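You operate a simulated robot arm through the tools that you are given. There is no shell and no other tool. Be economical: measure what you need, move in short steps, check, and stop when the job is done.

You are at the controls of a simulated robot arm. One attempt, no reset.

TASK
Change the press over to the orange die.
Fine: draw the slide out, stand the teal die in the free hole of the press die stand, seat the orange die and push the slide home.
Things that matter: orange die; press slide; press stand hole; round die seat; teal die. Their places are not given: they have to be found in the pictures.

It is judged by the outcome, as a careful person would: the job done as asked, and still so three seconds after it is handed in. It fails if anything else is knocked over, pushed out of place, dropped, spilled or broken.

THE ROBOT
A 6-joint arm with a two-finger parallel gripper, fixed in place. Base frame: the origin is at the foot of the arm, x ahead of it, y to its left, z up. Readings come in mm, degrees, newtons and seconds.
With the tool pointing down near the work surface it reaches from about 360 to 760 mm from the base axis. Its first joint turns from -66.0 to 66.0 degrees. Payload 2.45 kg.
The tool frame sits at the grasp point between the pads (the TCP): z along the fingers, y along the line on which they close. The tips reach 24 mm beyond it. Largest opening 68 mm; finger width 17, thickness 10; the body of the gripper, 40 by 70 mm, starts 41 mm behind the TCP.
Orientation is that of the tool frame in the base frame, as a unit quaternion [w, x, y, z]. With the fingers straight down and closing along the base's y, the tool's x points along the base's -x, its y along +y and its z along -z.

THE INTERFACE
- The arm moves only by the tool nudge_tool. Its argument "rows" is a list of rows, each an object (a shift or turn left out is 0, a gripper value left out holds the last) with "angular": the turn, a rotation vector about the tool's x, y, z in units of 6 degrees (1.0 is 6 degrees), a list of three; "travel": the shift along the tool's x, y, z in units of 30 mm (1.0 is 30 mm), a list of three; "gripper": the finger opening in mm, from 0 to 68. In form: [{"angular": [rx, ry, rz], "travel": [dx, dy, dz], "gripper": gripper}, ...]. A call has 1 to 12 rows; each row shifts and turns the commanded pose from where the row before left it, along the tool's axes as they then stand. A call with a number of a shift or a turn outside -1 to 1 is refused whole. Each row takes 0.2 s and may step no farther than 50 mm and 8.6 degrees from the row before; otherwise, or with a gripper value out of range, the whole call is refused. A pose out of reach is approached as far as the arm can. The call stops where the force on the tool passes 80 N (or 10 N more than at its start, if that is more) or the arm is blocked; 0.2 s more then pass. The fingers move at their own pace (about 108 mm/s each) and stop on an object; they squeeze with about 27 N. The grip force told is the motor's: it shows also when the fingers shut on nothing. Time passes only in rows, and 0.2 s behind the last, so rows that do not move let the fingers close. The reply holds the time, the measured pose of the TCP, the force on the tool along the base axes, the opening and the grip force, in the units named above and with some noise, with the torque about the TCP (base axes, N m) and any sound that the robot's microphone picked up.
- Cameras (640 x 400 px; columns grow to the right, rows downward): "scene" is fixed at [179.5, 420.4, 1478.8]; the picture's right is [-0.65, -0.76, 0.00], its down [-0.40, 0.34, -0.85] and it looks along [0.65, -0.56, -0.52] (base axes); focal length 331 px, centre (320, 200). "wrist" rides on the gripper at [84, 11, -75] in the tool frame; the picture's right is [-0.13, 0.99, 0.00], its down [-0.60, -0.08, -0.79] and it looks along [-0.79, -0.10, 0.61] (tool axes); focal length 251 px, centre (320, 200).
- grab_frame(camera): a new picture of that camera. It takes no simulated time.
- probe_pixels(camera, pixels): for up to 12 pixels [column, row] of the newest picture of that camera ("zoom" is the newest enlarged one), the place [x, y, z] in the base frame of the surface seen there, good to about 3 mm, but the place of the scene camera against the robot may be out by one fixed shift of up to 12 mm in any direction. It takes no simulated time.
- enlarge(camera, box): a new picture of the part [left, top, right, bottom] of that camera's present view, enlarged. It takes no simulated time.
- sign_off(): hands the job in; it is judged then, once.

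Keep the steps short. Do not move on a guess: measure, check each grasp and each placing, and mend mistakes. In all there are 80 turns and 54 pictures (those below and enlarged ones count). Leave the gripper open and the arm clear of the work at the hand-in unless told otherwise, and finish with a single line.

The tools are called after "Request:" by a JSON object that holds its "method" and its "body". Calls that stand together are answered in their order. nudge_tool: Moves the arm, as the interface text tells. Its arguments: {"type":"object","properties":{"rows":{"type":"array","items":{"type":"object","properties":{"angular":{"type":"array","items":{"type":"number"}},"travel":{"type":"array","items":{"type":"number"}},"gripper":{"type":"number"}}}}},"required":["rows"]} The other tools are called the same way: grab_frame (camera) takes a picture; probe_pixels (camera, pixels) gives the place of the surface under pixels of a picture; enlarge (camera, box) takes an enlarged picture of a part of a camera's view; sign_off () hands the job in.

At the start:

```text
clock: 0.0
tool_pos: [453.5, -105.6, 1194.9]
tool_rot: [0.0, 0.0, 1.0, 0.0]
force: [0.6, -0.3, -0.2]
torque: [-0.03, 0.0, 0.04]
width: 68.0
finger_force: 0.0
```

scene: 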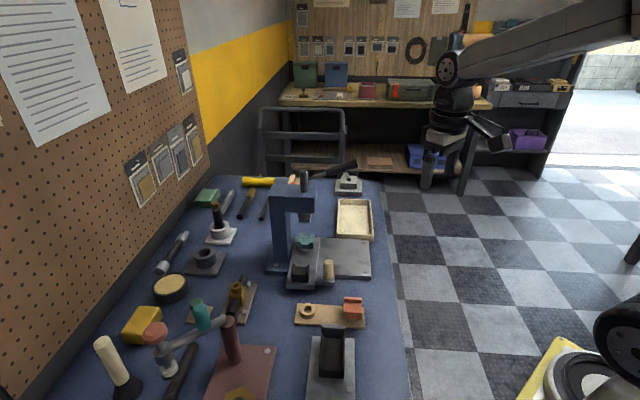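
wrist: 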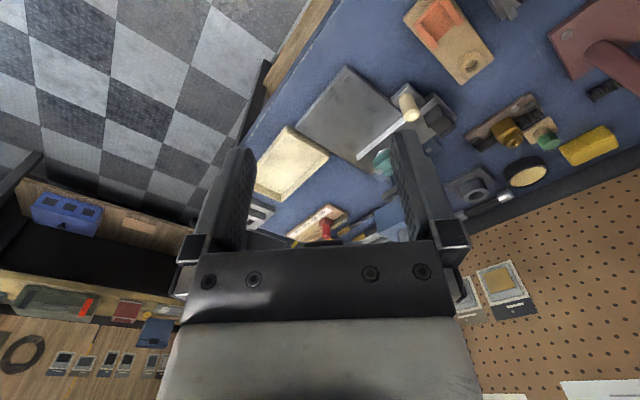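

I start by looking closer at the press area and the die stand.

Request:
{"method": "enlarge", "body": {"camera": "scene", "box": [250, 160, 410, 340]}}

Request:
{"method": "enlarge", "body": {"camera": "scene", "box": [130, 170, 270, 340]}}

```text
2.22 times, centred on (330, 250) of scene
```

zoom: 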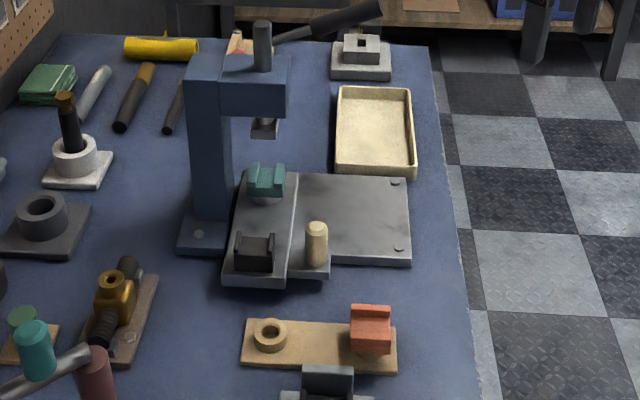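

```text
2.35 times, centred on (200, 255) of scene
```

zoom: 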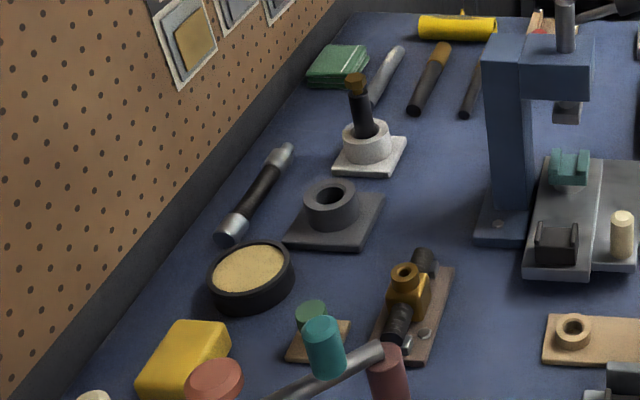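

I zoom in tighter on the slide and on the die stand to probe.

Request:
{"method": "enlarge", "body": {"camera": "scene", "box": [260, 220, 380, 300]}}

```text
5.00 times, centred on (320, 260) of scene
```

zoom: 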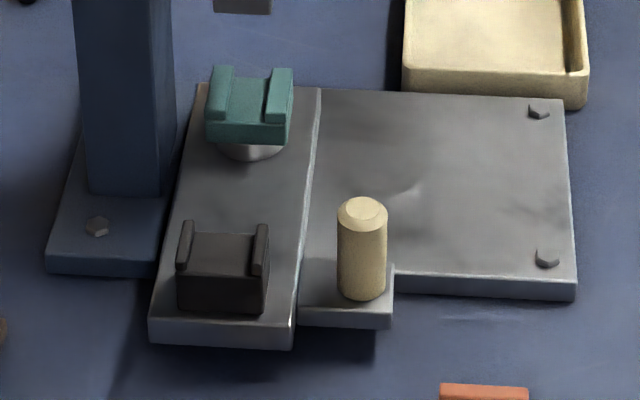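

Probing the points of the press: die, black block, knob, plates, edges.

Request:
{"method": "probe_pixels", "body": {"camera": "zoom", "pixels": [[248, 95], [248, 130], [222, 75], [282, 78], [250, 152], [362, 210], [362, 260], [345, 320], [222, 245], [260, 230], [220, 335], [450, 200]]}}

Request:
{"method": "probe_pixels", "body": {"camera": "zoom", "pixels": [[190, 95], [318, 92], [155, 320], [292, 325], [388, 320], [565, 102], [570, 285], [220, 180], [300, 180], [330, 180], [362, 295], [200, 290]]}}

Request:
{"method": "enlarge", "body": {"camera": "scene", "box": [280, 280, 380, 350]}}

```text
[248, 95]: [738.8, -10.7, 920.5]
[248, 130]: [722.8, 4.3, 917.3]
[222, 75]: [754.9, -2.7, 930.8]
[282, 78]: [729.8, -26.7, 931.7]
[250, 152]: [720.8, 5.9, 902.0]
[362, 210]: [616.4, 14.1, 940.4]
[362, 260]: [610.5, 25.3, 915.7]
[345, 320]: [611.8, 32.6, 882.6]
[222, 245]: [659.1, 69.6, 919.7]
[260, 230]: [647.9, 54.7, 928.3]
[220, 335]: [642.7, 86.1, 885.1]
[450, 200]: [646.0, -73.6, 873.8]
```

```text
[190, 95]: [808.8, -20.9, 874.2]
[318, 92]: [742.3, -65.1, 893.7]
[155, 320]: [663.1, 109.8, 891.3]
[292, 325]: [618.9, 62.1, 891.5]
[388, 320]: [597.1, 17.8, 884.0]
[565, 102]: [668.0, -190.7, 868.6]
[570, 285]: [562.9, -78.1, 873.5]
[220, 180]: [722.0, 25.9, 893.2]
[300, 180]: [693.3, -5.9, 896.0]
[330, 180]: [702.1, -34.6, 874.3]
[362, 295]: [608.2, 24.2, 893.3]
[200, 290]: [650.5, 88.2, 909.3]
```

```text
5.71 times, centred on (330, 315) of scene
```

zoom: 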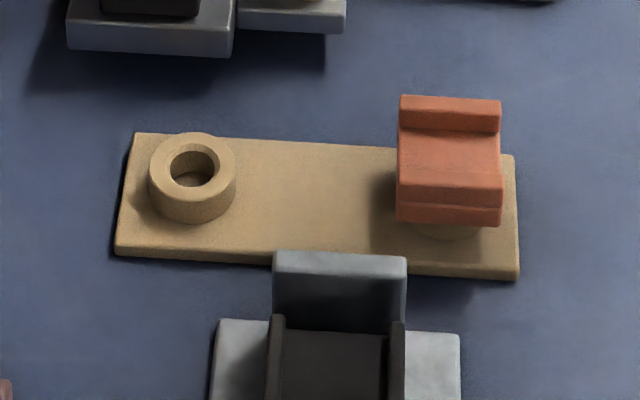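

Probing the stand, ring hole and orange die.

Request:
{"method": "probe_pixels", "body": {"camera": "zoom", "pixels": [[193, 140], [193, 197], [158, 168], [230, 168], [192, 178], [450, 105], [450, 155], [450, 188], [450, 215], [440, 232], [310, 200], [405, 105]]}}

Request:
{"method": "probe_pixels", "body": {"camera": "zoom", "pixels": [[495, 105], [402, 195], [498, 195], [138, 138], [118, 250], [515, 275], [512, 160], [340, 265], [300, 330], [60, 300], [395, 330], [225, 330]]}}

Request:
{"method": "enlarge", "body": {"camera": "scene", "box": [255, 150, 375, 230]}}

```text
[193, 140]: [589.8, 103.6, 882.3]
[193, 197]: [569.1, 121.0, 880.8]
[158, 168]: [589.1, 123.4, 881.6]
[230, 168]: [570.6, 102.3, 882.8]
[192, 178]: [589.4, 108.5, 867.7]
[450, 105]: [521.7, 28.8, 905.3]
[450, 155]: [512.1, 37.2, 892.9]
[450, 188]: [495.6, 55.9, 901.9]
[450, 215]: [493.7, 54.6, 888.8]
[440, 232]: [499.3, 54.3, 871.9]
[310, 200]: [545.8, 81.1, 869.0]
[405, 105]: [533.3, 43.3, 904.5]
```

```text
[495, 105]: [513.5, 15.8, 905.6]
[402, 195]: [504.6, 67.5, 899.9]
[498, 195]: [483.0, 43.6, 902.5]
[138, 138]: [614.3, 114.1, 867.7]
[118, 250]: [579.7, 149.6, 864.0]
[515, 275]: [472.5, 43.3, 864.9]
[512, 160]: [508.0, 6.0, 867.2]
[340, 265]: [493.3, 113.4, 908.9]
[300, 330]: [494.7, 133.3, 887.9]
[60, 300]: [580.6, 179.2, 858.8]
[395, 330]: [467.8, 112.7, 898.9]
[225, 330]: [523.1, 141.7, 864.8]
```

```text
5.00 times, centred on (315, 190) of scene
```

zoom: 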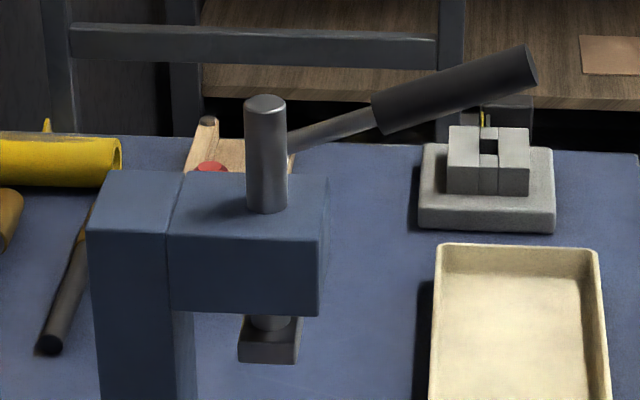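

Probing the press head, ram and lever heights.

Request:
{"method": "probe_pixels", "body": {"camera": "zoom", "pixels": [[265, 105], [100, 235], [180, 235], [310, 240], [320, 190], [110, 180], [190, 175], [245, 350], [295, 350], [268, 358], [175, 305], [312, 312]]}}

Request:
{"method": "probe_pixels", "body": {"camera": "scene", "pixels": [[350, 164], [325, 172], [340, 205], [371, 238], [337, 237], [310, 305], [340, 335], [333, 330], [275, 268], [273, 190], [290, 235], [300, 265]]}}

```text
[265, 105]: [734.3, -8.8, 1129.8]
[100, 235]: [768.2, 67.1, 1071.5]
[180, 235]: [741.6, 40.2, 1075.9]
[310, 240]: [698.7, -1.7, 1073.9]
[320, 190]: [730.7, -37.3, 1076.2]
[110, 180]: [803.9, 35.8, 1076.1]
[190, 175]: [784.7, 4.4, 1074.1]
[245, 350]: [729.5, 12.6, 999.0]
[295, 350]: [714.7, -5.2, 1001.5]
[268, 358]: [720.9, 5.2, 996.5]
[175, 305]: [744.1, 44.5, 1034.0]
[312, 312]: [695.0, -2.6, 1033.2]
```

```text
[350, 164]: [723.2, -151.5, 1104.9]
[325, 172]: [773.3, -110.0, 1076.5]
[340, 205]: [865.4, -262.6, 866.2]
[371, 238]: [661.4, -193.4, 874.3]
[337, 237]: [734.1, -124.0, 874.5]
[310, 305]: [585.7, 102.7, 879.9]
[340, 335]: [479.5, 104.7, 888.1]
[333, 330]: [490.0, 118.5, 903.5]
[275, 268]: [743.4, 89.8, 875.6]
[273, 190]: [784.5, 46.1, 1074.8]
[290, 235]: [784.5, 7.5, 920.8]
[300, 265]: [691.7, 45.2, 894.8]
```

Before moving I see the press slide axis runs diagonally. I move the arm to a viewing pose in front of the press (high, clear of everything) and turn the tool to line up with the slide.

Request:
{"method": "nudge_tool", "body": {"rows": [{"travel": [-0.14, 0.926, 0.41]}, {"travel": [-0.14, 0.926, 0.41]}, {"travel": [-0.14, 0.926, 0.41]}, {"travel": [-0.14, 0.926, 0.41]}, {"travel": [-0.14, 0.926, 0.41]}, {"travel": [-0.14, 0.926, 0.41]}, {"travel": [-0.14, 0.926, 0.41]}, {"travel": [-0.14, 0.926, 0.41]}, {"travel": [-0.14, 0.926, 0.41]}, {"travel": [-0.14, 0.926, 0.41]}, {"travel": [-0.14, 0.926, 0.41]}]}}

Request:
{"method": "nudge_tool", "body": {"rows": [{"angular": [0, 0, 1]}, {"angular": [0, 0, 1]}, {"angular": [0, 0, 1]}, {"angular": [0, 0, 1]}, {"angular": [0, 0, 1]}, {"angular": [0, 0, 1]}, {"angular": [0, 0, 1]}, {"angular": [0, 0, 0.6]}, {}]}}

Request:
{"method": "grab_frame", "body": {"camera": "wrist"}}

```text
clock: 2.4
tool_pos: [501.1, 200.3, 1059.0]
tool_rot: [-0.001, 0.0, 1.0, 0.0]
force: [-0.3, 0.4, 0.1]
torque: [0.0, -0.02, 0.03]
width: 67.4
finger_force: 0.1
```

```text
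clock: 4.4
tool_pos: [501.0, 200.1, 1061.1]
tool_rot: [-0.001, 0.387, 0.922, 0.001]
force: [-0.4, 0.1, 0.1]
torque: [-0.02, -0.02, -0.01]
width: 68.0
finger_force: 0.0
```

```text
46 pictures are left
```

wrist: 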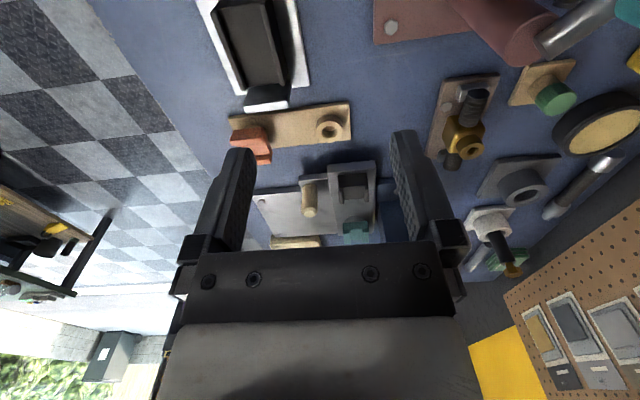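

The press is visible just between the fingers. I enlarge it.

Request:
{"method": "enlarge", "body": {"camera": "wrist", "box": [220, 90, 400, 250]}}

```text
2.50 times, centred on (310, 170) of wrist
```

zoom: 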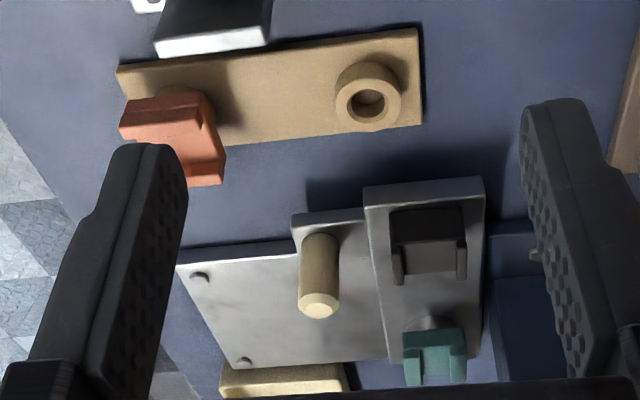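

Probing the same features with the wrist camera, to calibrate the scene camera.

Request:
{"method": "probe_pixels", "body": {"camera": "zoom", "pixels": [[367, 68], [362, 123], [340, 98], [397, 90], [368, 97], [120, 70], [418, 120], [485, 182], [366, 190], [295, 218], [320, 300], [320, 265]]}}

Request:
{"method": "probe_pixels", "body": {"camera": "zoom", "pixels": [[433, 200], [433, 220], [397, 270], [462, 262], [433, 345], [415, 345], [450, 345], [435, 375], [205, 118], [125, 135], [220, 180], [480, 345]]}}

```text
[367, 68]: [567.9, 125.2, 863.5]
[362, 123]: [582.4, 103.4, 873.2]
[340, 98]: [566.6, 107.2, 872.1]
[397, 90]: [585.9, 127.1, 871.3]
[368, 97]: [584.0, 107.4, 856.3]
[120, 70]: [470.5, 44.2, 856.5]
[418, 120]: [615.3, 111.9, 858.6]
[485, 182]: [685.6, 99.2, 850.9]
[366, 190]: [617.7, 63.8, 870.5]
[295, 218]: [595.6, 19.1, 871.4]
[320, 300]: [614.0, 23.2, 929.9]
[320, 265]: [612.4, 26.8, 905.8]
```

```text
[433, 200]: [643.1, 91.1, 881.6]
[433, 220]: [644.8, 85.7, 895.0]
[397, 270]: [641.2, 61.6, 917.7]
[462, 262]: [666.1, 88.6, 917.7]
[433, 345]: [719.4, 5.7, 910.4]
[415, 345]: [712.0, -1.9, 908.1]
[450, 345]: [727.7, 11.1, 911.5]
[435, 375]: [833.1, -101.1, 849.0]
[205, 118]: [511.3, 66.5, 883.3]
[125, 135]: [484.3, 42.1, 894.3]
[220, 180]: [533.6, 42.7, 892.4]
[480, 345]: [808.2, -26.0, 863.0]
```

Scene z reads ~9 mm high versus wrist; xy agrees within ~3 mm. I move closer to judge the slide's underside versus the ring and how the knob tab is attached.

Request:
{"method": "nudge_tool", "body": {"rows": [{"travel": [-0.58, 0.05, 0.83]}, {"travel": [-0.58, 0.05, 0.83]}, {"travel": [-0.58, 0.05, 0.83]}, {}]}}

Request:
{"method": "grab_frame", "body": {"camera": "wrist"}}

```text
clock: 5.4
tool_pos: [539.7, 168.1, 985.1]
tool_rot: [0.0, 0.387, 0.922, -0.001]
force: [0.4, 0.1, 0.6]
torque: [-0.01, -0.02, -0.04]
width: 67.8
finger_force: 0.2
```

```text
44 pictures are left
```

wrist: 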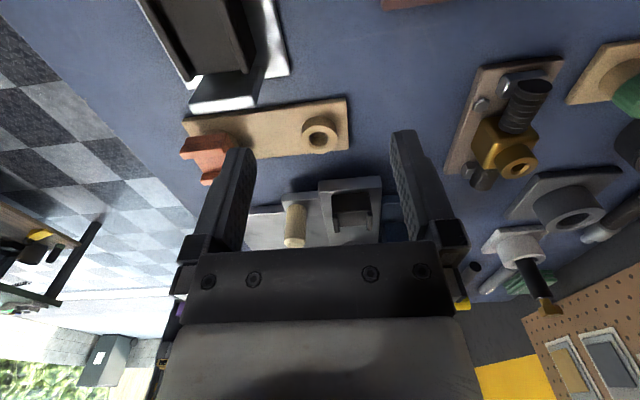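

Request:
{"method": "enlarge", "body": {"camera": "wrist", "box": [270, 90, 400, 250]}}

```text
2.50 times, centred on (335, 170) of wrist
```

zoom: 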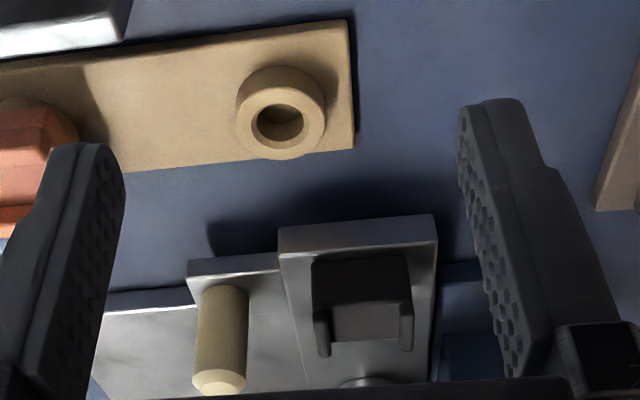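

Probing the slide's front face, tab's front face and the ring.

Request:
{"method": "probe_pixels", "body": {"camera": "zoom", "pixels": [[350, 226], [350, 232], [350, 240], [350, 248], [350, 256], [235, 260], [235, 266], [235, 272], [235, 280], [150, 295], [150, 305], [220, 380]]}}

Request:
{"method": "probe_pixels", "body": {"camera": "zoom", "pixels": [[282, 155], [240, 120], [323, 120], [280, 95], [252, 122], [306, 120], [279, 142], [279, 103], [286, 250], [432, 232], [282, 238], [435, 218]]}}

```text
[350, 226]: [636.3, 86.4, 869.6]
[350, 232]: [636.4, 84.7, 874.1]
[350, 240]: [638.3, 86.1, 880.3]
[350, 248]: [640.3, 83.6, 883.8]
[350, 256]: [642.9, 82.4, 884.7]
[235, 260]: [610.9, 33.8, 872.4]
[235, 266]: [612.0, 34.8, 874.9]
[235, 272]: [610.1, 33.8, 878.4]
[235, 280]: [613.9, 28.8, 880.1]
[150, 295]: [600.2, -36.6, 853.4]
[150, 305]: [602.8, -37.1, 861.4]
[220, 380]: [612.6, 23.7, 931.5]
```

```text
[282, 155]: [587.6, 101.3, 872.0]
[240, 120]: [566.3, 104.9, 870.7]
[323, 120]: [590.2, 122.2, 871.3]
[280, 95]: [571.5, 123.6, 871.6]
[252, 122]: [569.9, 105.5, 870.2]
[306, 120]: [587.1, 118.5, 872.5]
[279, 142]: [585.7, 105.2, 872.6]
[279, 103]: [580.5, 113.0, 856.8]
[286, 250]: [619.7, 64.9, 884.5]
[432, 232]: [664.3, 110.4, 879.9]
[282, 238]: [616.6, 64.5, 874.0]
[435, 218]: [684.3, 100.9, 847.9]
```

Ring centre ≈ (578.5, 112.5), top z 872; slide underside ≈ 868, slide front edge about 44 mm from the ring, so draw distance is limited. Now I measure the knob's width and centre.

Request:
{"method": "probe_pixels", "body": {"camera": "zoom", "pixels": [[200, 320], [245, 320], [222, 320], [198, 370], [242, 372], [220, 388], [222, 300], [222, 395], [318, 340], [408, 335], [372, 385], [330, 270]]}}

```text
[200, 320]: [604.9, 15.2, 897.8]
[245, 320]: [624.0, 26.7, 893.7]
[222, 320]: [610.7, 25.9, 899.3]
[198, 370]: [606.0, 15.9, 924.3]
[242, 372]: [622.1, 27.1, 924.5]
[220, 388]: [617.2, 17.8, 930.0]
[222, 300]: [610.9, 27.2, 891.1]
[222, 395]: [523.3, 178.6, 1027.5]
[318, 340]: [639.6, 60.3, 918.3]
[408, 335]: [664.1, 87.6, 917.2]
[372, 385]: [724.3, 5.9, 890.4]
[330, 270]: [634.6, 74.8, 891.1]
```

Knob centre ≈ (617, 18), Ø ~20, top z 931. I hover above it with the fingers at 40 mm.

Request:
{"method": "nudge_tool", "body": {"rows": [{"travel": [-0.895, -0.276, 0], "gripper": 40}, {"travel": [-0.895, -0.276, 0]}, {"travel": [-0.895, -0.276, 0]}, {"travel": [-0.895, -0.276, 0]}, {"travel": [-0.895, -0.276, 0]}, {"travel": [-0.895, -0.276, 0]}, {}]}}

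Request:
{"method": "grab_frame", "body": {"camera": "wrist"}}

Request:
{"method": "enlarge", "body": {"camera": "scene", "box": [260, 200, 380, 320]}}

```text
clock: 7.0
tool_pos: [617.1, 13.1, 986.6]
tool_rot: [0.0, 0.387, 0.922, 0.0]
force: [0.1, 0.4, 0.0]
torque: [-0.03, 0.0, 0.01]
width: 40.1
finger_force: 0.1
```

```text
42 pictures are left
```

wrist: 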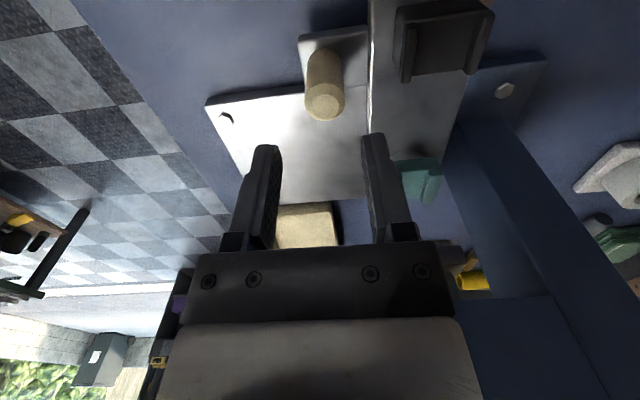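

```text
3.33 times, centred on (320, 260) of scene
```

zoom: 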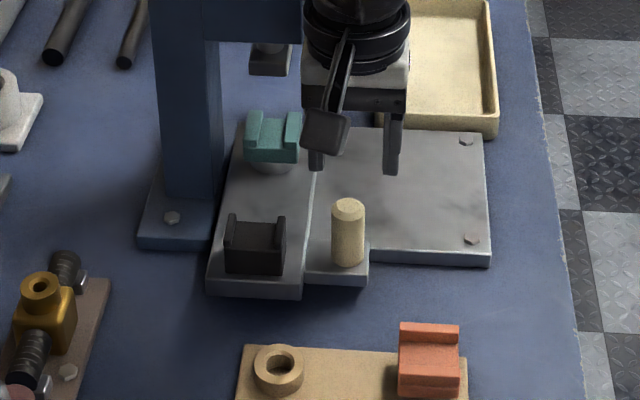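

Checking the knob top once more from this view before descending.

Request:
{"method": "probe_pixels", "body": {"camera": "wrist", "pixels": [[323, 106], [309, 100], [340, 97], [324, 117], [324, 92], [308, 70], [341, 70], [324, 65]]}}

```text
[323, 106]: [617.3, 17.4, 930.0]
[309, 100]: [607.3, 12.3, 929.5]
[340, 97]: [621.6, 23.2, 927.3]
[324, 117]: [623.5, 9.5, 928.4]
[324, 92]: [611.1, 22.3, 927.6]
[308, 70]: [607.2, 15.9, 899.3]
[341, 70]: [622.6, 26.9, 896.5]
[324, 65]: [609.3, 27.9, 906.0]
```

Centre (616.5, 17). Small correction, descend to TCP z ≈ 912 and close.

Request:
{"method": "nudge_tool", "body": {"rows": [{"travel": [0.11, 0.08, 0.0]}, {"travel": [0, 0, 0.62]}, {"travel": [0, 0, 0.62]}, {"travel": [0, 0, 0.62]}, {"travel": [0, 0, 0.62]}, {"gripper": 10}, {}, {}]}}

```text
clock: 8.8
tool_pos: [616.6, 17.9, 912.0]
tool_rot: [0.0, 0.387, 0.922, 0.0]
force: [0.2, 0.8, -0.6]
torque: [0.17, -0.06, 0.11]
width: 23.6
finger_force: 40.6
```

Held at 23.6 mm. Pull gently 12 mm along the slide (tool +x).

Request:
{"method": "nudge_tool", "body": {"rows": [{"travel": [0.1, 0, 0]}, {"travel": [0.1, 0, 0]}, {"travel": [0.1, 0, 0]}, {"travel": [0.1, 0, 0]}, {}]}}

Request:
{"method": "enlarge", "body": {"camera": "scene", "box": [260, 200, 380, 320]}}

```text
clock: 10.0
tool_pos: [613.2, 21.3, 912.7]
tool_rot: [0.008, 0.389, 0.921, 0.001]
force: [43.2, -48.5, -12.4]
torque: [-1.06, 0.82, 0.08]
width: 23.8
finger_force: 40.1
```

```text
3.33 times, centred on (320, 260) of scene
```

zoom: 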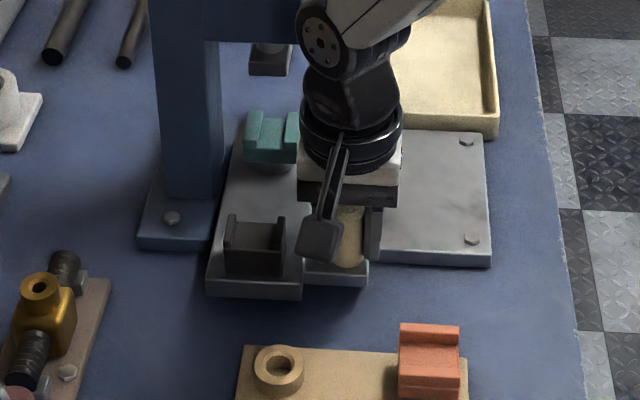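

Blocked along that axis (65 N, slide did not move in the picture). The press head overhangs sideways and the bed extends to the other side (tool −y), so the draw direction may be sideways. I relax back first, then try a small pull along tool −y.

Request:
{"method": "nudge_tool", "body": {"rows": [{"travel": [-0.2, 0, 0]}, {"travel": [-0.2, 0, 0]}, {"travel": [0, 0, 0]}]}}

Request:
{"method": "nudge_tool", "body": {"rows": [{"travel": [0, -0.1, 0]}, {"travel": [0, -0.1, 0]}, {"travel": [0, -0.1, 0]}, {"travel": [0, -0.1, 0]}, {}]}}

Request:
{"method": "enlarge", "body": {"camera": "scene", "box": [260, 200, 380, 320]}}

```text
clock: 10.8
tool_pos: [614.1, 21.0, 912.2]
tool_rot: [-0.003, 0.387, 0.922, 0.0]
force: [-21.3, 3.8, 34.9]
torque: [0.3, -0.68, -0.3]
width: 23.8
finger_force: 39.7
```

```text
clock: 12.0
tool_pos: [605.5, 12.6, 911.9]
tool_rot: [-0.002, 0.386, 0.922, -0.001]
force: [-27.9, 27.3, 28.8]
torque: [0.24, -1.25, -0.16]
width: 23.8
finger_force: 40.2
```

```text
3.33 times, centred on (320, 260) of scene
```

zoom: 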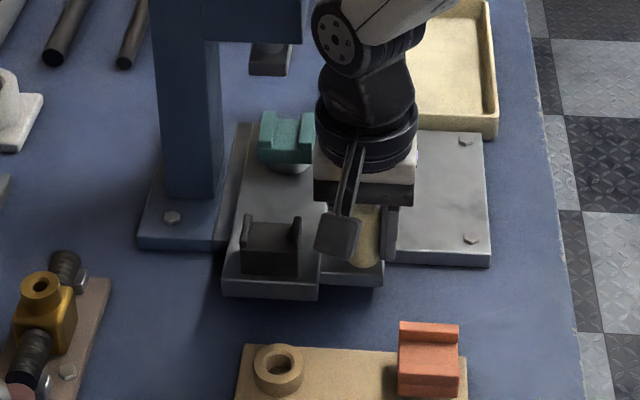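

It slides that way. I ease out the side load and continue pulling along −y.

Request:
{"method": "nudge_tool", "body": {"rows": [{"travel": [0.12, 0, -0.1]}, {"travel": [0, -0.25, 0]}, {"travel": [0, -0.25, 0]}, {"travel": [0, -0.25, 0]}, {"travel": [0, -0.25, 0]}, {"travel": [0, -0.25, 0]}, {"travel": [0, -0.25, 0]}, {"travel": [0, -0.25, 0]}, {}]}}

Request:
{"method": "enlarge", "body": {"camera": "scene", "box": [260, 200, 380, 320]}}

```text
clock: 14.0
tool_pos: [568.2, -26.1, 912.5]
tool_rot: [-0.002, 0.387, 0.922, -0.001]
force: [6.2, -5.9, -42.9]
torque: [0.32, -1.21, -0.17]
width: 24.0
finger_force: 40.3
```

```text
3.33 times, centred on (320, 260) of scene
```

zoom: 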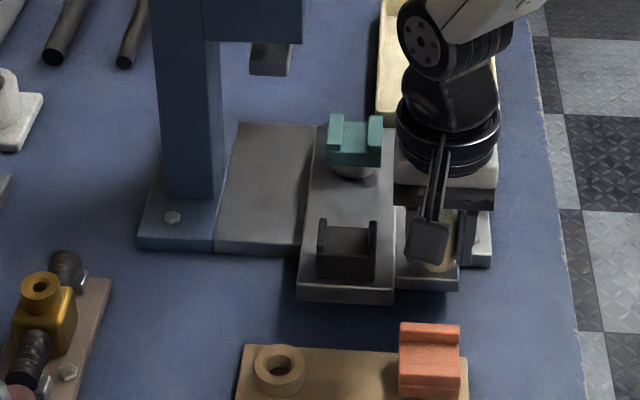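

Slide is out ~66 mm and still free. I continue in small steps to feel for the stop.

Request:
{"method": "nudge_tool", "body": {"rows": [{"travel": [0, 0, 0.06]}, {"travel": [0, -0.15, 0]}, {"travel": [0, -0.15, 0]}, {"travel": [0, -0.15, 0]}, {"travel": [0, -0.15, 0]}, {"travel": [0, -0.15, 0]}, {"travel": [0, -0.15, 0]}, {}]}}

```text
clock: 15.8
tool_pos: [549.5, -43.7, 911.9]
tool_rot: [0.0, 0.388, 0.922, 0.0]
force: [11.6, -11.1, -24.5]
torque: [0.13, 0.02, 0.43]
width: 23.9
finger_force: 40.2
```

Still no resistance along the slide (91 mm). A bit more.

Request:
{"method": "nudge_tool", "body": {"rows": [{"travel": [0, -0.1, 0]}, {"travel": [0, -0.1, 0]}, {"travel": [0, -0.1, 0]}, {"travel": [0, -0.1, 0]}, {"travel": [0, -0.1, 0]}, {}]}}

Request:
{"method": "grab_frame", "body": {"camera": "scene"}}

```text
clock: 17.1
tool_pos: [543.8, -50.0, 913.2]
tool_rot: [0.007, 0.386, 0.922, 0.004]
force: [18.4, 8.1, -20.1]
torque: [-0.68, 1.09, -0.15]
width: 24.3
finger_force: 40.3
stopped in row 6: the force on the tool passed its limit at 82 N (the readings are from after the stop); the commanded pose is now the measured one
```

```text
37 pictures are left
```

scene: 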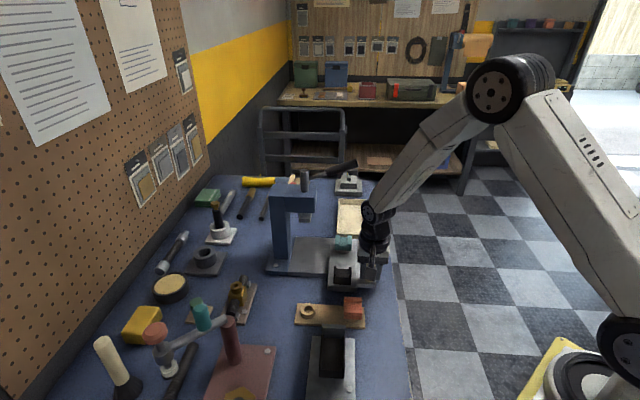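

The stop is reached (~100 mm out). I release, lift, and re-measure the lever and die from the scene view.

Request:
{"method": "nudge_tool", "body": {"rows": [{"gripper": 40}, {}, {"travel": [0, 0, -0.8]}, {"travel": [0, 0, -1]}, {"travel": [0, 0, -1]}, {"travel": [0, 0, -1]}, {}]}}

Request:
{"method": "enlarge", "body": {"camera": "scene", "box": [280, 150, 400, 300]}}

```text
clock: 18.7
tool_pos: [539.0, -49.5, 1029.6]
tool_rot: [0.004, 0.386, 0.923, 0.003]
force: [-0.5, -0.5, -0.3]
torque: [-0.02, 0.01, -0.02]
width: 40.2
finger_force: 0.0
```

```text
2.67 times, centred on (340, 225) of scene
```

zoom: 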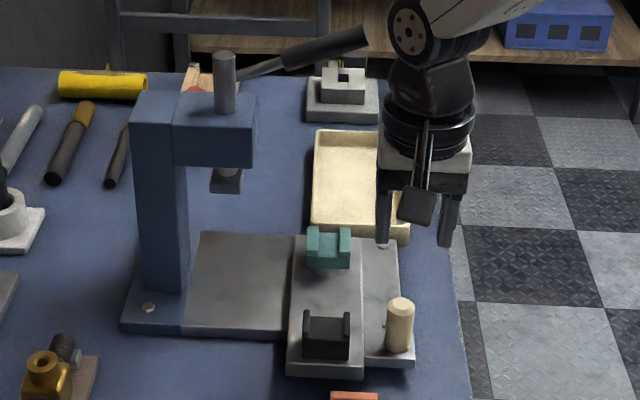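

Request:
{"method": "probe_pixels", "body": {"camera": "zoom", "pixels": [[245, 75], [270, 65], [300, 55], [330, 43], [355, 37], [318, 245], [340, 243], [327, 262], [328, 240], [325, 350], [400, 305], [322, 272]]}}

```text
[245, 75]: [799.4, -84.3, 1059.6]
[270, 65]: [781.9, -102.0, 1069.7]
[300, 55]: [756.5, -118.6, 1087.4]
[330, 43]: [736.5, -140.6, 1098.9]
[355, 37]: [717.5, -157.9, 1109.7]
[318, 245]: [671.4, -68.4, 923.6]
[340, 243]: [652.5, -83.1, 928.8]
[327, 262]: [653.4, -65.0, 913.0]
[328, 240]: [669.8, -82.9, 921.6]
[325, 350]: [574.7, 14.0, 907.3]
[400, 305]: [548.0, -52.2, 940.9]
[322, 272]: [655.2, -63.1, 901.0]
```

Lever is ~95 mm behind the die; vertical approach is clear. I move above the teal die for a wrist look.

Request:
{"method": "nudge_tool", "body": {"rows": [{"travel": [-0.9, 0.58, 0.25], "gripper": 68}, {"travel": [-0.9, 0.58, 0.25]}, {"travel": [-0.9, 0.58, 0.25]}, {"travel": [-0.9, 0.58, 0.25]}, {}]}}

Request:
{"method": "enlarge", "body": {"camera": "wrist", "box": [230, 20, 430, 180]}}

```text
clock: 19.9
tool_pos: [667.1, -78.8, 997.0]
tool_rot: [0.005, 0.386, 0.922, 0.002]
force: [-0.3, 0.0, -0.5]
torque: [0.01, 0.0, 0.02]
width: 68.1
finger_force: 0.0
```

```text
2.50 times, centred on (330, 100) of wrist
```

zoom: 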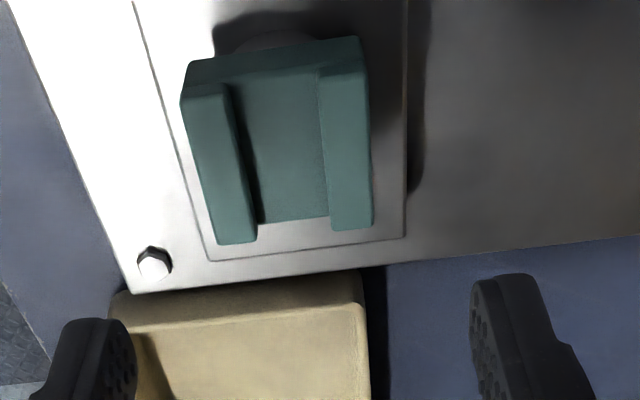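

Request:
{"method": "probe_pixels", "body": {"camera": "zoom", "pixels": [[187, 92], [364, 68], [222, 240], [368, 226], [275, 200], [275, 80], [250, 65], [280, 40], [280, 32], [235, 150], [345, 145], [110, 200]]}}

```text
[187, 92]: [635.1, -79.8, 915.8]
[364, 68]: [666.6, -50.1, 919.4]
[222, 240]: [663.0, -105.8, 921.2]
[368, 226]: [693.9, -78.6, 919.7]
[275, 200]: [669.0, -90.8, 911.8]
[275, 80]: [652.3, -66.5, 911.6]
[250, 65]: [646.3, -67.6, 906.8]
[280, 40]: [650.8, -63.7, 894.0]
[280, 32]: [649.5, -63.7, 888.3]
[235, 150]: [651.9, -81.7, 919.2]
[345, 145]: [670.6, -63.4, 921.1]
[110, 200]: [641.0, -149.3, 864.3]
```

Teal die centre (664.7, −78.6), 42 mm wide across the ridges, top z 920, slide top 884. I descend to TCP z 913 and grip.

Request:
{"method": "nudge_tool", "body": {"rows": [{"travel": [0.06, -0.05, 0.0]}, {"travel": [0, 0, 0.9]}, {"travel": [0, 0, 0.9]}, {"travel": [0, 0, 0.9]}, {}]}}

Request:
{"method": "nudge_tool", "body": {"rows": [{"gripper": 30, "travel": [0, 0, 0.08]}, {}, {}]}}

Request:
{"method": "enlarge", "body": {"camera": "wrist", "box": [230, 60, 430, 220]}}

```text
clock: 21.1
tool_pos: [665.5, -80.6, 916.8]
tool_rot: [0.005, 0.385, 0.923, 0.004]
force: [-1.2, -0.2, 0.0]
torque: [-0.05, 0.01, 0.02]
width: 68.2
finger_force: 0.1
```

```text
clock: 21.9
tool_pos: [666.9, -79.5, 916.0]
tool_rot: [0.006, 0.385, 0.923, 0.003]
force: [0.1, 9.4, 16.5]
torque: [0.18, 0.22, 0.06]
width: 43.7
finger_force: 27.1
```

```text
2.50 times, centred on (330, 140) of wrist
```

zoom: 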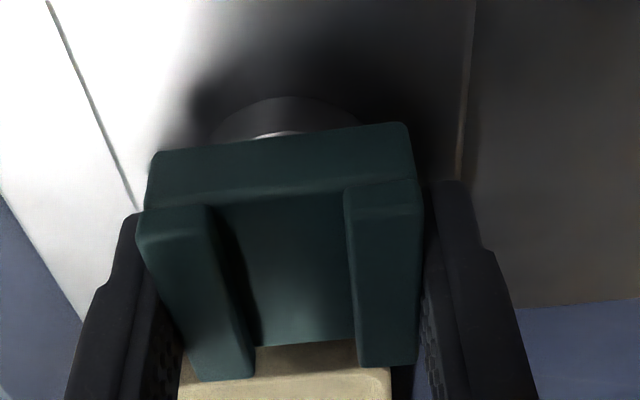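

Gripped at 43.7 mm. Lift straight up slowly and look.

Request:
{"method": "nudge_tool", "body": {"rows": [{"travel": [0, 0, -0.2]}, {"travel": [0, 0, -0.3]}, {"travel": [0, 0, -0.5]}, {"travel": [0, 0, -0.8]}, {"travel": [0, 0, -0.8]}, {}]}}

Request:
{"method": "enlarge", "body": {"camera": "wrist", "box": [230, 0, 430, 220]}}

Request:
{"method": "enlarge", "body": {"camera": "scene", "box": [280, 190, 400, 320]}}

```text
clock: 23.3
tool_pos: [663.6, -81.8, 992.9]
tool_rot: [0.005, 0.386, 0.922, 0.004]
force: [-0.1, -0.2, -0.8]
torque: [-0.02, 0.01, 0.0]
width: 43.7
finger_force: 27.0
```

```text
1.82 times, centred on (330, 110) of wrist
```

zoom: 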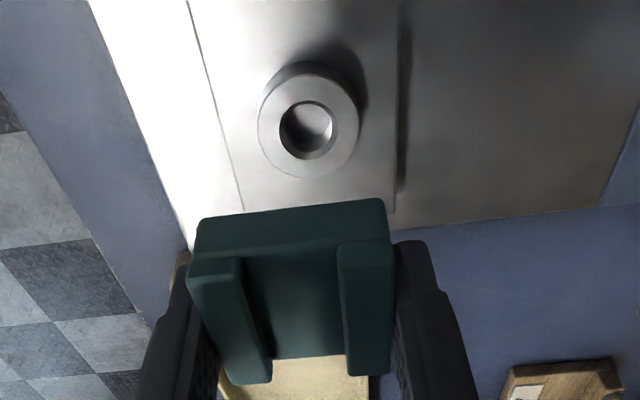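

```text
3.08 times, centred on (340, 255) of scene
```

zoom: 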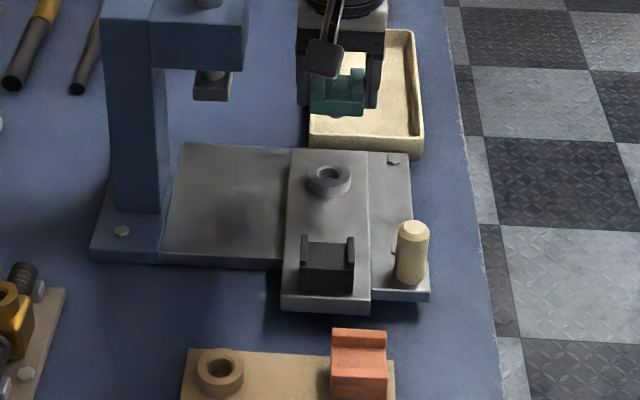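

Die is out and the seat is visible. I measure the seat, and the slide's hole depth.

Request:
{"method": "probe_pixels", "body": {"camera": "zoom", "pixels": [[264, 128], [353, 122], [308, 83], [310, 172], [274, 130], [340, 125], [308, 96], [309, 165], [305, 125], [310, 140], [200, 250], [375, 205]]}}

Request:
{"method": "enlarge", "body": {"camera": "scene", "box": [325, 205, 375, 240]}}

```text
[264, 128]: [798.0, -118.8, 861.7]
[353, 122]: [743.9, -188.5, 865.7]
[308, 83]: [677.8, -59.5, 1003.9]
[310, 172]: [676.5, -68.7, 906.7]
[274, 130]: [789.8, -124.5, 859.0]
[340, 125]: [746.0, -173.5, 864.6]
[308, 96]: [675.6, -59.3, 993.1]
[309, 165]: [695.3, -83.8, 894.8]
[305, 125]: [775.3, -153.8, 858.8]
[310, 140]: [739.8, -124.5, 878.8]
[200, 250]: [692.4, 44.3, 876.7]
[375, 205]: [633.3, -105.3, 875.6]
```

```text
11.43 times, centred on (350, 222) of scene
```

zoom: 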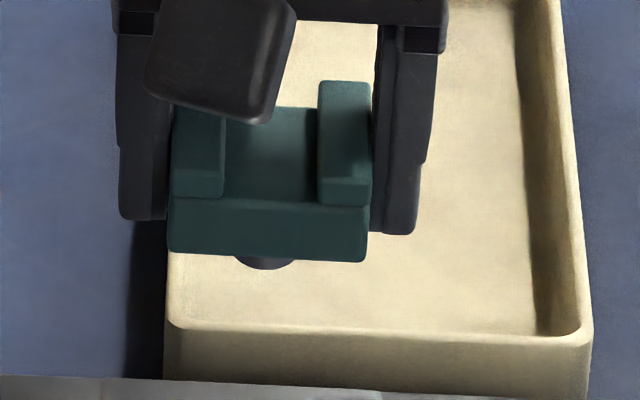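

The probe went to the newer scene zoom; retake the wrist one and probe it alone.

Request:
{"method": "enlarge", "body": {"camera": "wrist", "box": [270, 0, 390, 120]}}

```text
3.33 times, centred on (330, 60) of wrist
```

zoom: 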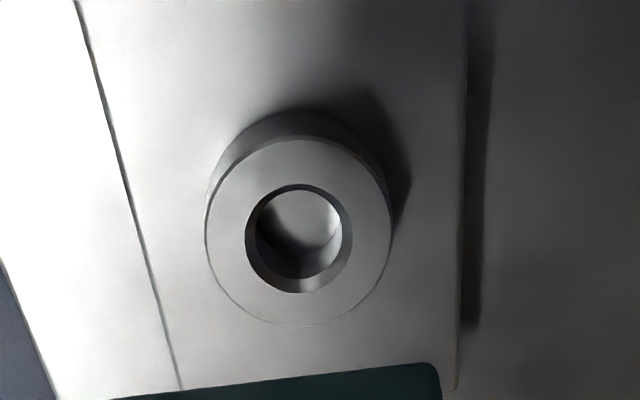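

Request:
{"method": "probe_pixels", "body": {"camera": "zoom", "pixels": [[212, 232], [385, 228], [298, 146], [302, 320], [240, 240], [358, 236], [298, 178], [300, 297], [300, 220], [285, 250], [220, 60], [430, 300]]}}

```text
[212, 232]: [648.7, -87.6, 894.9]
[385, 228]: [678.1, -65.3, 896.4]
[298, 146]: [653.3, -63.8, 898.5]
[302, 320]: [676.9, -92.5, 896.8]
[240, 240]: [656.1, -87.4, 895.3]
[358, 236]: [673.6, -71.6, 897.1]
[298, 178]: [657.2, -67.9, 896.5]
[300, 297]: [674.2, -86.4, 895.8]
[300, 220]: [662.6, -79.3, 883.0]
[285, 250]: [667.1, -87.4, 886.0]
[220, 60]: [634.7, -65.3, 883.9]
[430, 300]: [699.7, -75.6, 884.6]
```

Seat centre ≈ (665, −78), seat top 896, hole bottom ~883. Now I carry the teal die over the stand's free ring, staying at z ≈ 993.

Request:
{"method": "nudge_tool", "body": {"rows": [{"travel": [0.816, 0.314, 0]}, {"travel": [0.816, 0.314, 0]}, {"travel": [0.816, 0.314, 0]}, {"travel": [0.816, 0.314, 0]}, {"travel": [0.816, 0.314, 0]}, {"travel": [0.816, 0.314, 0]}, {"travel": [0.816, 0.314, 0]}, {"travel": [0.816, 0.314, 0]}, {}]}}

Request:
{"method": "nudge_tool", "body": {"rows": [{"travel": [0, 0, 0.9]}, {"travel": [0, 0, 0.6]}, {}]}}

Request:
{"method": "enlarge", "body": {"camera": "wrist", "box": [230, 0, 430, 220]}}

```text
clock: 25.3
tool_pos: [579.2, 111.7, 995.7]
tool_rot: [0.006, 0.385, 0.923, 0.004]
force: [0.1, -0.5, -1.8]
torque: [-0.02, 0.04, 0.0]
width: 43.6
finger_force: 26.9
```

```text
clock: 26.1
tool_pos: [578.4, 113.5, 947.1]
tool_rot: [0.005, 0.386, 0.922, 0.004]
force: [0.3, 0.9, -2.0]
torque: [0.01, 0.02, 0.01]
width: 43.8
finger_force: 27.2
```

```text
1.82 times, centred on (330, 110) of wrist
```

zoom: 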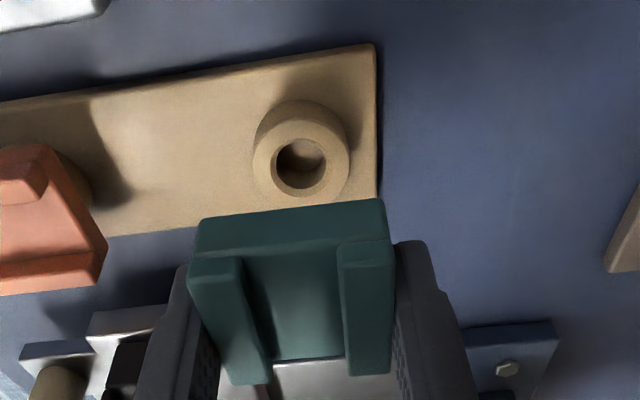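

Probing the ring and the held die together.

Request:
{"method": "probe_pixels", "body": {"camera": "zoom", "pixels": [[258, 165], [346, 160], [302, 123], [302, 197], [272, 165], [330, 160], [301, 135], [300, 192], [198, 258], [386, 240], [234, 380], [386, 372]]}}

```text
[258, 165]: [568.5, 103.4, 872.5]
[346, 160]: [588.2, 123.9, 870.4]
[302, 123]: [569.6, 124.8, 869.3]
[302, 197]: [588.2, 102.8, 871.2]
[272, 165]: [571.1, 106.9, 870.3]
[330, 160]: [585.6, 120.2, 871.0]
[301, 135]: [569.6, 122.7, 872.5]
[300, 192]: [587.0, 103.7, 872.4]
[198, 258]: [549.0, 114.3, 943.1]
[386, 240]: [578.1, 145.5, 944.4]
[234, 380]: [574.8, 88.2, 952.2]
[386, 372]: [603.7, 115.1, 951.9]
```

Ring centre (578.5, 113.5); held die centre ≈ (576.5, 115.6). I shift −2.9 mm along tool x and descend slowly.

Request:
{"method": "nudge_tool", "body": {"rows": [{"travel": [-0.095, 0, 0]}, {"travel": [0, 0, 0.5]}, {"travel": [0, 0, 0.5]}, {"travel": [0, 0, 0.2]}, {}]}}

Request:
{"method": "enlarge", "body": {"camera": "wrist", "box": [260, 40, 400, 160]}}

Request:
{"method": "enlarge", "body": {"camera": "scene", "box": [280, 270, 350, 330]}}

```text
clock: 27.3
tool_pos: [582.1, 111.7, 910.4]
tool_rot: [0.005, 0.386, 0.923, 0.003]
force: [-0.3, 0.0, -0.6]
torque: [0.01, 0.01, 0.0]
width: 43.6
finger_force: 27.3
```

```text
3.33 times, centred on (330, 100) of wrist
```

zoom: 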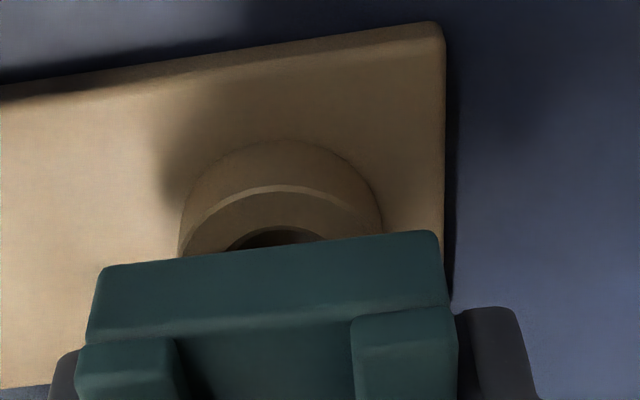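

```text
6.67 times, centred on (315, 300) of scene
```

zoom: 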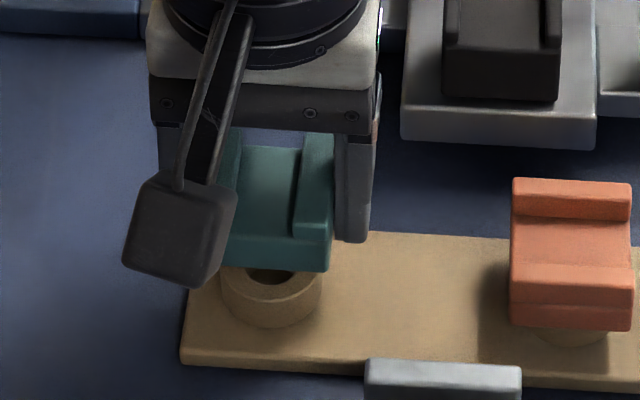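

Aligned; lower slowly with 2 mm steps watching force.

Request:
{"method": "nudge_tool", "body": {"rows": [{"travel": [0, 0, 0.08]}, {"travel": [0, 0, 0.08]}, {"travel": [0, 0, 0.08]}, {"travel": [0, 0, 0.08]}, {}]}}

```text
clock: 28.5
tool_pos: [581.5, 112.0, 901.4]
tool_rot: [0.005, 0.386, 0.923, 0.003]
force: [-0.3, -0.4, -1.2]
torque: [-0.02, -0.01, 0.03]
width: 43.3
finger_force: 27.3
```

Request:
{"method": "nudge_tool", "body": {"rows": [{"travel": [0, 0, 0.08]}, {"travel": [0, 0, 0.08]}, {}]}}

Request:
{"method": "nudge_tool", "body": {"rows": [{"travel": [0, 0, 0.06]}, {"travel": [0, 0, 0.06]}, {}]}}

```text
clock: 29.3
tool_pos: [582.2, 111.6, 896.9]
tool_rot: [0.005, 0.385, 0.923, 0.003]
force: [-1.1, 0.0, 0.0]
torque: [0.01, 0.04, -0.01]
width: 43.7
finger_force: 27.4
```

```text
clock: 30.1
tool_pos: [581.3, 111.4, 894.2]
tool_rot: [0.005, 0.386, 0.923, 0.004]
force: [0.6, 0.1, -1.2]
torque: [-0.01, 0.01, 0.02]
width: 43.7
finger_force: 26.6
```

Request:
{"method": "nudge_tool", "body": {"rows": [{"travel": [0, 0, 0.05]}, {"travel": [0, 0, 0.05]}, {}]}}

Request:
{"method": "enlarge", "body": {"camera": "scene", "box": [280, 270, 350, 330]}}

```text
clock: 30.9
tool_pos: [582.4, 110.4, 892.3]
tool_rot: [0.004, 0.386, 0.922, 0.002]
force: [-14.0, -7.1, 24.7]
torque: [-0.24, 0.31, 0.08]
width: 44.0
finger_force: 27.0
```

```text
6.67 times, centred on (315, 300) of scene
```

zoom: 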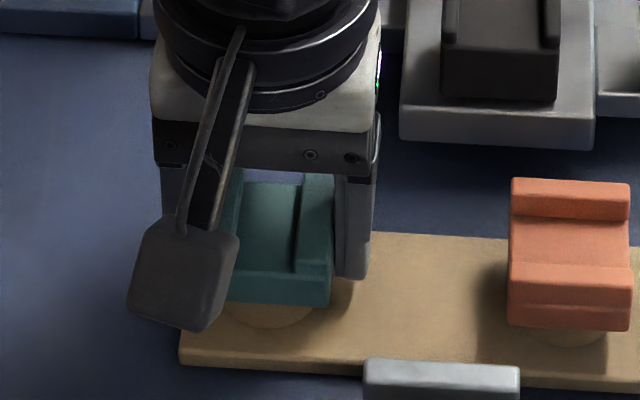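

Contact at z 892, exactly where it should be seated. Release and back up.

Request:
{"method": "nudge_tool", "body": {"rows": [{"travel": [0, 0, -0.04]}, {"gripper": 60}, {}, {"travel": [0, 0, -0.5]}, {"travel": [0, 0, -1]}, {"travel": [0, 0, -1]}, {"travel": [0, 0, -0.6]}, {}]}}

Request:
{"method": "grab_frame", "body": {"camera": "wrist"}}

Request:
{"method": "enlarge", "body": {"camera": "scene", "box": [280, 270, 380, 340]}}

```text
clock: 32.7
tool_pos: [581.8, 110.4, 986.8]
tool_rot: [0.004, 0.386, 0.923, 0.003]
force: [0.7, -0.1, 0.2]
torque: [0.02, 0.0, -0.02]
width: 60.0
finger_force: 0.1
```

```text
25 pictures are left
```

wrist: 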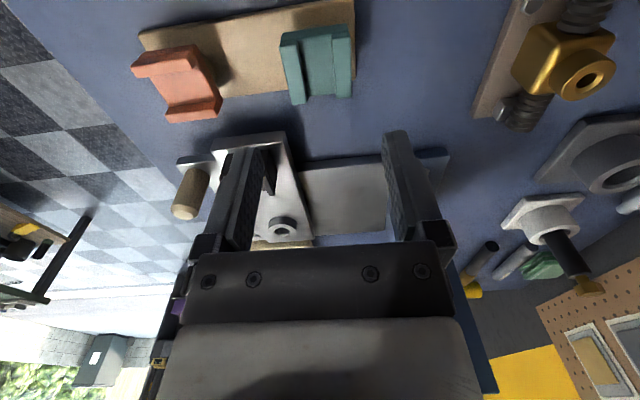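

```text
5.71 times, centred on (330, 305) of scene
```

zoom: 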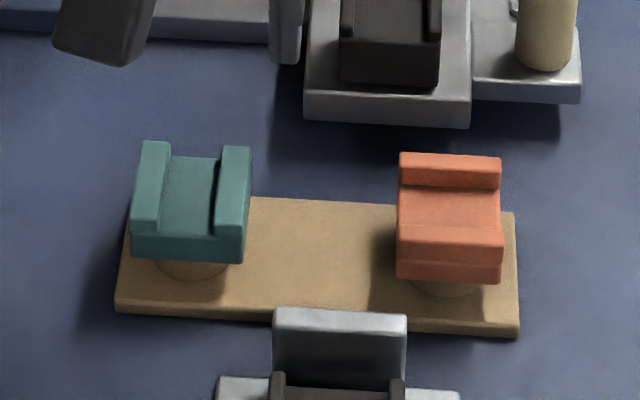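

Teal die stands in the free hole. Next the orange die: its ridges lie at 90° to the teal's, so I move above it and turn the tool −90°, to grip across its ridges.

Request:
{"method": "nudge_tool", "body": {"rows": [{"travel": [0.023, -0.838, 0], "gripper": 68}, {"travel": [0.023, -0.838, 0]}, {"travel": [0.023, -0.838, 0]}, {"travel": [0.023, -0.838, 0]}, {"angular": [0, 0, -1]}, {"angular": [0, 0, -1]}, {"angular": [0, 0, -1]}, {"angular": [0, 0, -1]}, {"angular": [0, 0, -1]}, {"angular": [0, 0, -1]}, {"angular": [0, 0, -1]}]}}

Request:
{"method": "nudge_tool", "body": {"rows": [{"angular": [0, 0, -1]}, {"angular": [0, 0, -1]}, {"angular": [0, 0, -1]}, {"angular": [0, 0, -1]}, {"angular": [0, 0, -1]}, {"angular": [0, 0, -1]}, {"angular": [0, 0, -1]}, {"angular": [0, 0, -1]}, {"angular": [0.05, 0.05, 0]}, {}]}}

Request:
{"method": "enlarge", "body": {"camera": "wrist", "box": [230, 20, 430, 180]}}

```text
clock: 35.1
tool_pos: [508.0, 43.2, 983.4]
tool_rot: [0.006, 0.029, 1.0, 0.001]
force: [0.1, 0.1, -0.3]
torque: [-0.02, 0.0, -0.01]
width: 67.7
finger_force: 0.0
```

```text
clock: 37.3
tool_pos: [507.6, 42.6, 982.3]
tool_rot: [0.003, -0.38, 0.925, -0.006]
force: [-0.2, 0.2, 0.1]
torque: [-0.03, 0.03, 0.04]
width: 68.0
finger_force: 0.1
```

```text
2.50 times, centred on (330, 100) of wrist
```

zoom: 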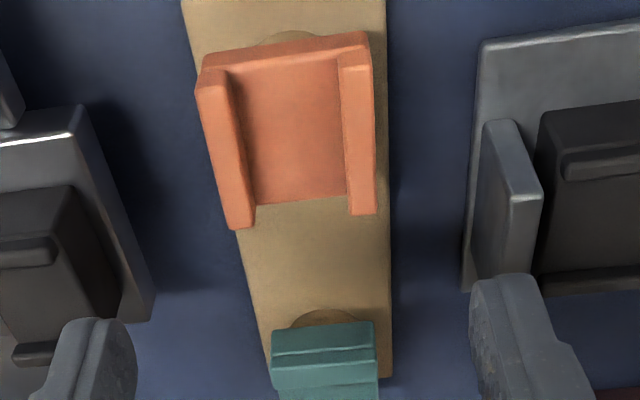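

Small 0.8° tilt to trim. Probing the orange die's corners.

Request:
{"method": "probe_pixels", "body": {"camera": "zoom", "pixels": [[202, 85], [366, 60], [238, 225], [368, 210], [290, 180], [290, 75], [285, 50], [290, 38], [222, 150], [358, 130], [420, 200], [310, 270]]}}

```text
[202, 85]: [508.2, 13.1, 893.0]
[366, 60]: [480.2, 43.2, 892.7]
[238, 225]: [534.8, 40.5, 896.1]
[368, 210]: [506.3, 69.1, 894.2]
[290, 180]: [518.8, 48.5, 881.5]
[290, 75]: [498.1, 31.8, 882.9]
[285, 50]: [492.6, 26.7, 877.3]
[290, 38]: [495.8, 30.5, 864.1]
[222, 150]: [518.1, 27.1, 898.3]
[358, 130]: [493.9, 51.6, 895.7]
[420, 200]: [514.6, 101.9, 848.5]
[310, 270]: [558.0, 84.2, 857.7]
```

Orange centre (507.4, 41.5), top z 895.5, bottom ~872. Trim the tilt, descend to z 892 and grip.

Request:
{"method": "nudge_tool", "body": {"rows": [{"angular": [-0.128, 0, 0]}, {"travel": [0.03, -0.02, 0.9]}, {"travel": [0, 0, 0.9]}, {"travel": [0, 0, 0.9]}, {"travel": [0, 0, 0.3]}, {}]}}

Request:
{"method": "nudge_tool", "body": {"rows": [{"gripper": 30}, {}, {}]}}

Request:
{"method": "enlarge", "body": {"camera": "wrist", "box": [230, 60, 430, 220]}}

```text
clock: 38.7
tool_pos: [508.1, 42.0, 894.0]
tool_rot: [0.002, -0.38, 0.925, 0.001]
force: [-0.1, -0.2, -0.2]
torque: [0.01, 0.02, 0.01]
width: 68.0
finger_force: 0.1
```

```text
clock: 39.5
tool_pos: [508.7, 42.3, 895.7]
tool_rot: [0.003, -0.379, 0.925, 0.001]
force: [2.7, -2.5, -3.8]
torque: [-0.04, -0.03, 0.01]
width: 43.7
finger_force: 26.7
```

```text
2.50 times, centred on (330, 140) of wrist
```

zoom: 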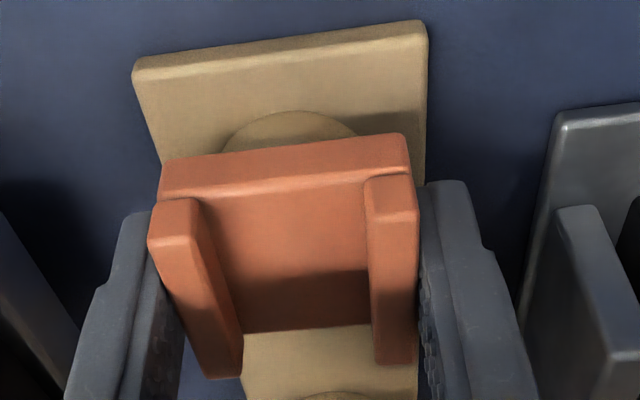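

Gripped at 43.7. Lift straight up.

Request:
{"method": "nudge_tool", "body": {"rows": [{"travel": [0, 0, -0.2]}, {"travel": [0, 0, -0.3]}, {"travel": [0, 0, -0.7]}, {"travel": [0, 0, -1]}, {"travel": [0, 0, -1]}, {}]}}

Request:
{"method": "nudge_tool", "body": {"rows": [{"angular": [0, 0, 1]}, {"angular": [0, 0, 1]}, {"angular": [0, 0, 1]}, {"angular": [0, 0, 1]}, {"angular": [0, 0, 1]}, {"angular": [0, 0, 1]}, {"angular": [0, 0, 1]}, {"angular": [0, 0, 1]}, {}]}}

Request:
{"method": "nudge_tool", "body": {"rows": [{"angular": [0, 0, 1]}, {"angular": [0, 0, 1]}, {"angular": [0, 0, 1]}, {"angular": [0, 0, 1]}, {"angular": [0, 0, 1]}, {"angular": [0, 0, 1]}, {"angular": [0, 0, 1]}, {}]}}

Request:
{"method": "enlarge", "body": {"camera": "scene", "box": [270, 200, 410, 340]}}

```text
clock: 40.9
tool_pos: [507.9, 42.4, 992.1]
tool_rot: [0.001, -0.379, 0.925, 0.001]
force: [0.5, -0.8, -0.8]
torque: [0.0, 0.0, -0.01]
width: 44.0
finger_force: 26.9
```

```text
clock: 42.9
tool_pos: [508.3, 41.5, 989.7]
tool_rot: [0.001, 0.03, 1.0, 0.003]
force: [0.4, -0.3, -0.4]
torque: [-0.02, 0.0, 0.01]
width: 43.6
finger_force: 26.8
```

```text
clock: 44.7
tool_pos: [508.4, 42.1, 989.1]
tool_rot: [0.0, 0.387, 0.922, 0.002]
force: [0.3, -0.3, -1.4]
torque: [0.0, 0.02, 0.03]
width: 43.7
finger_force: 26.8
```

```text
2.86 times, centred on (340, 270) of scene
```

zoom: 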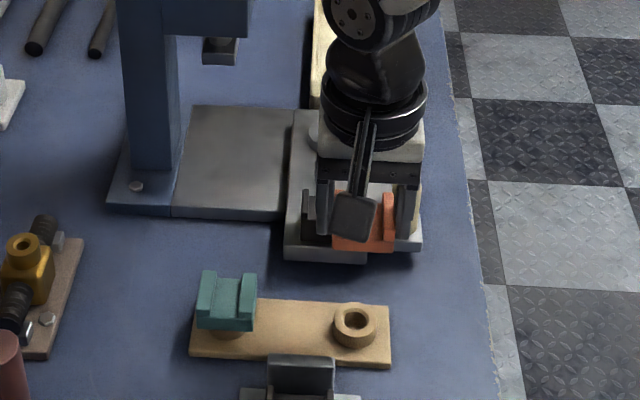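

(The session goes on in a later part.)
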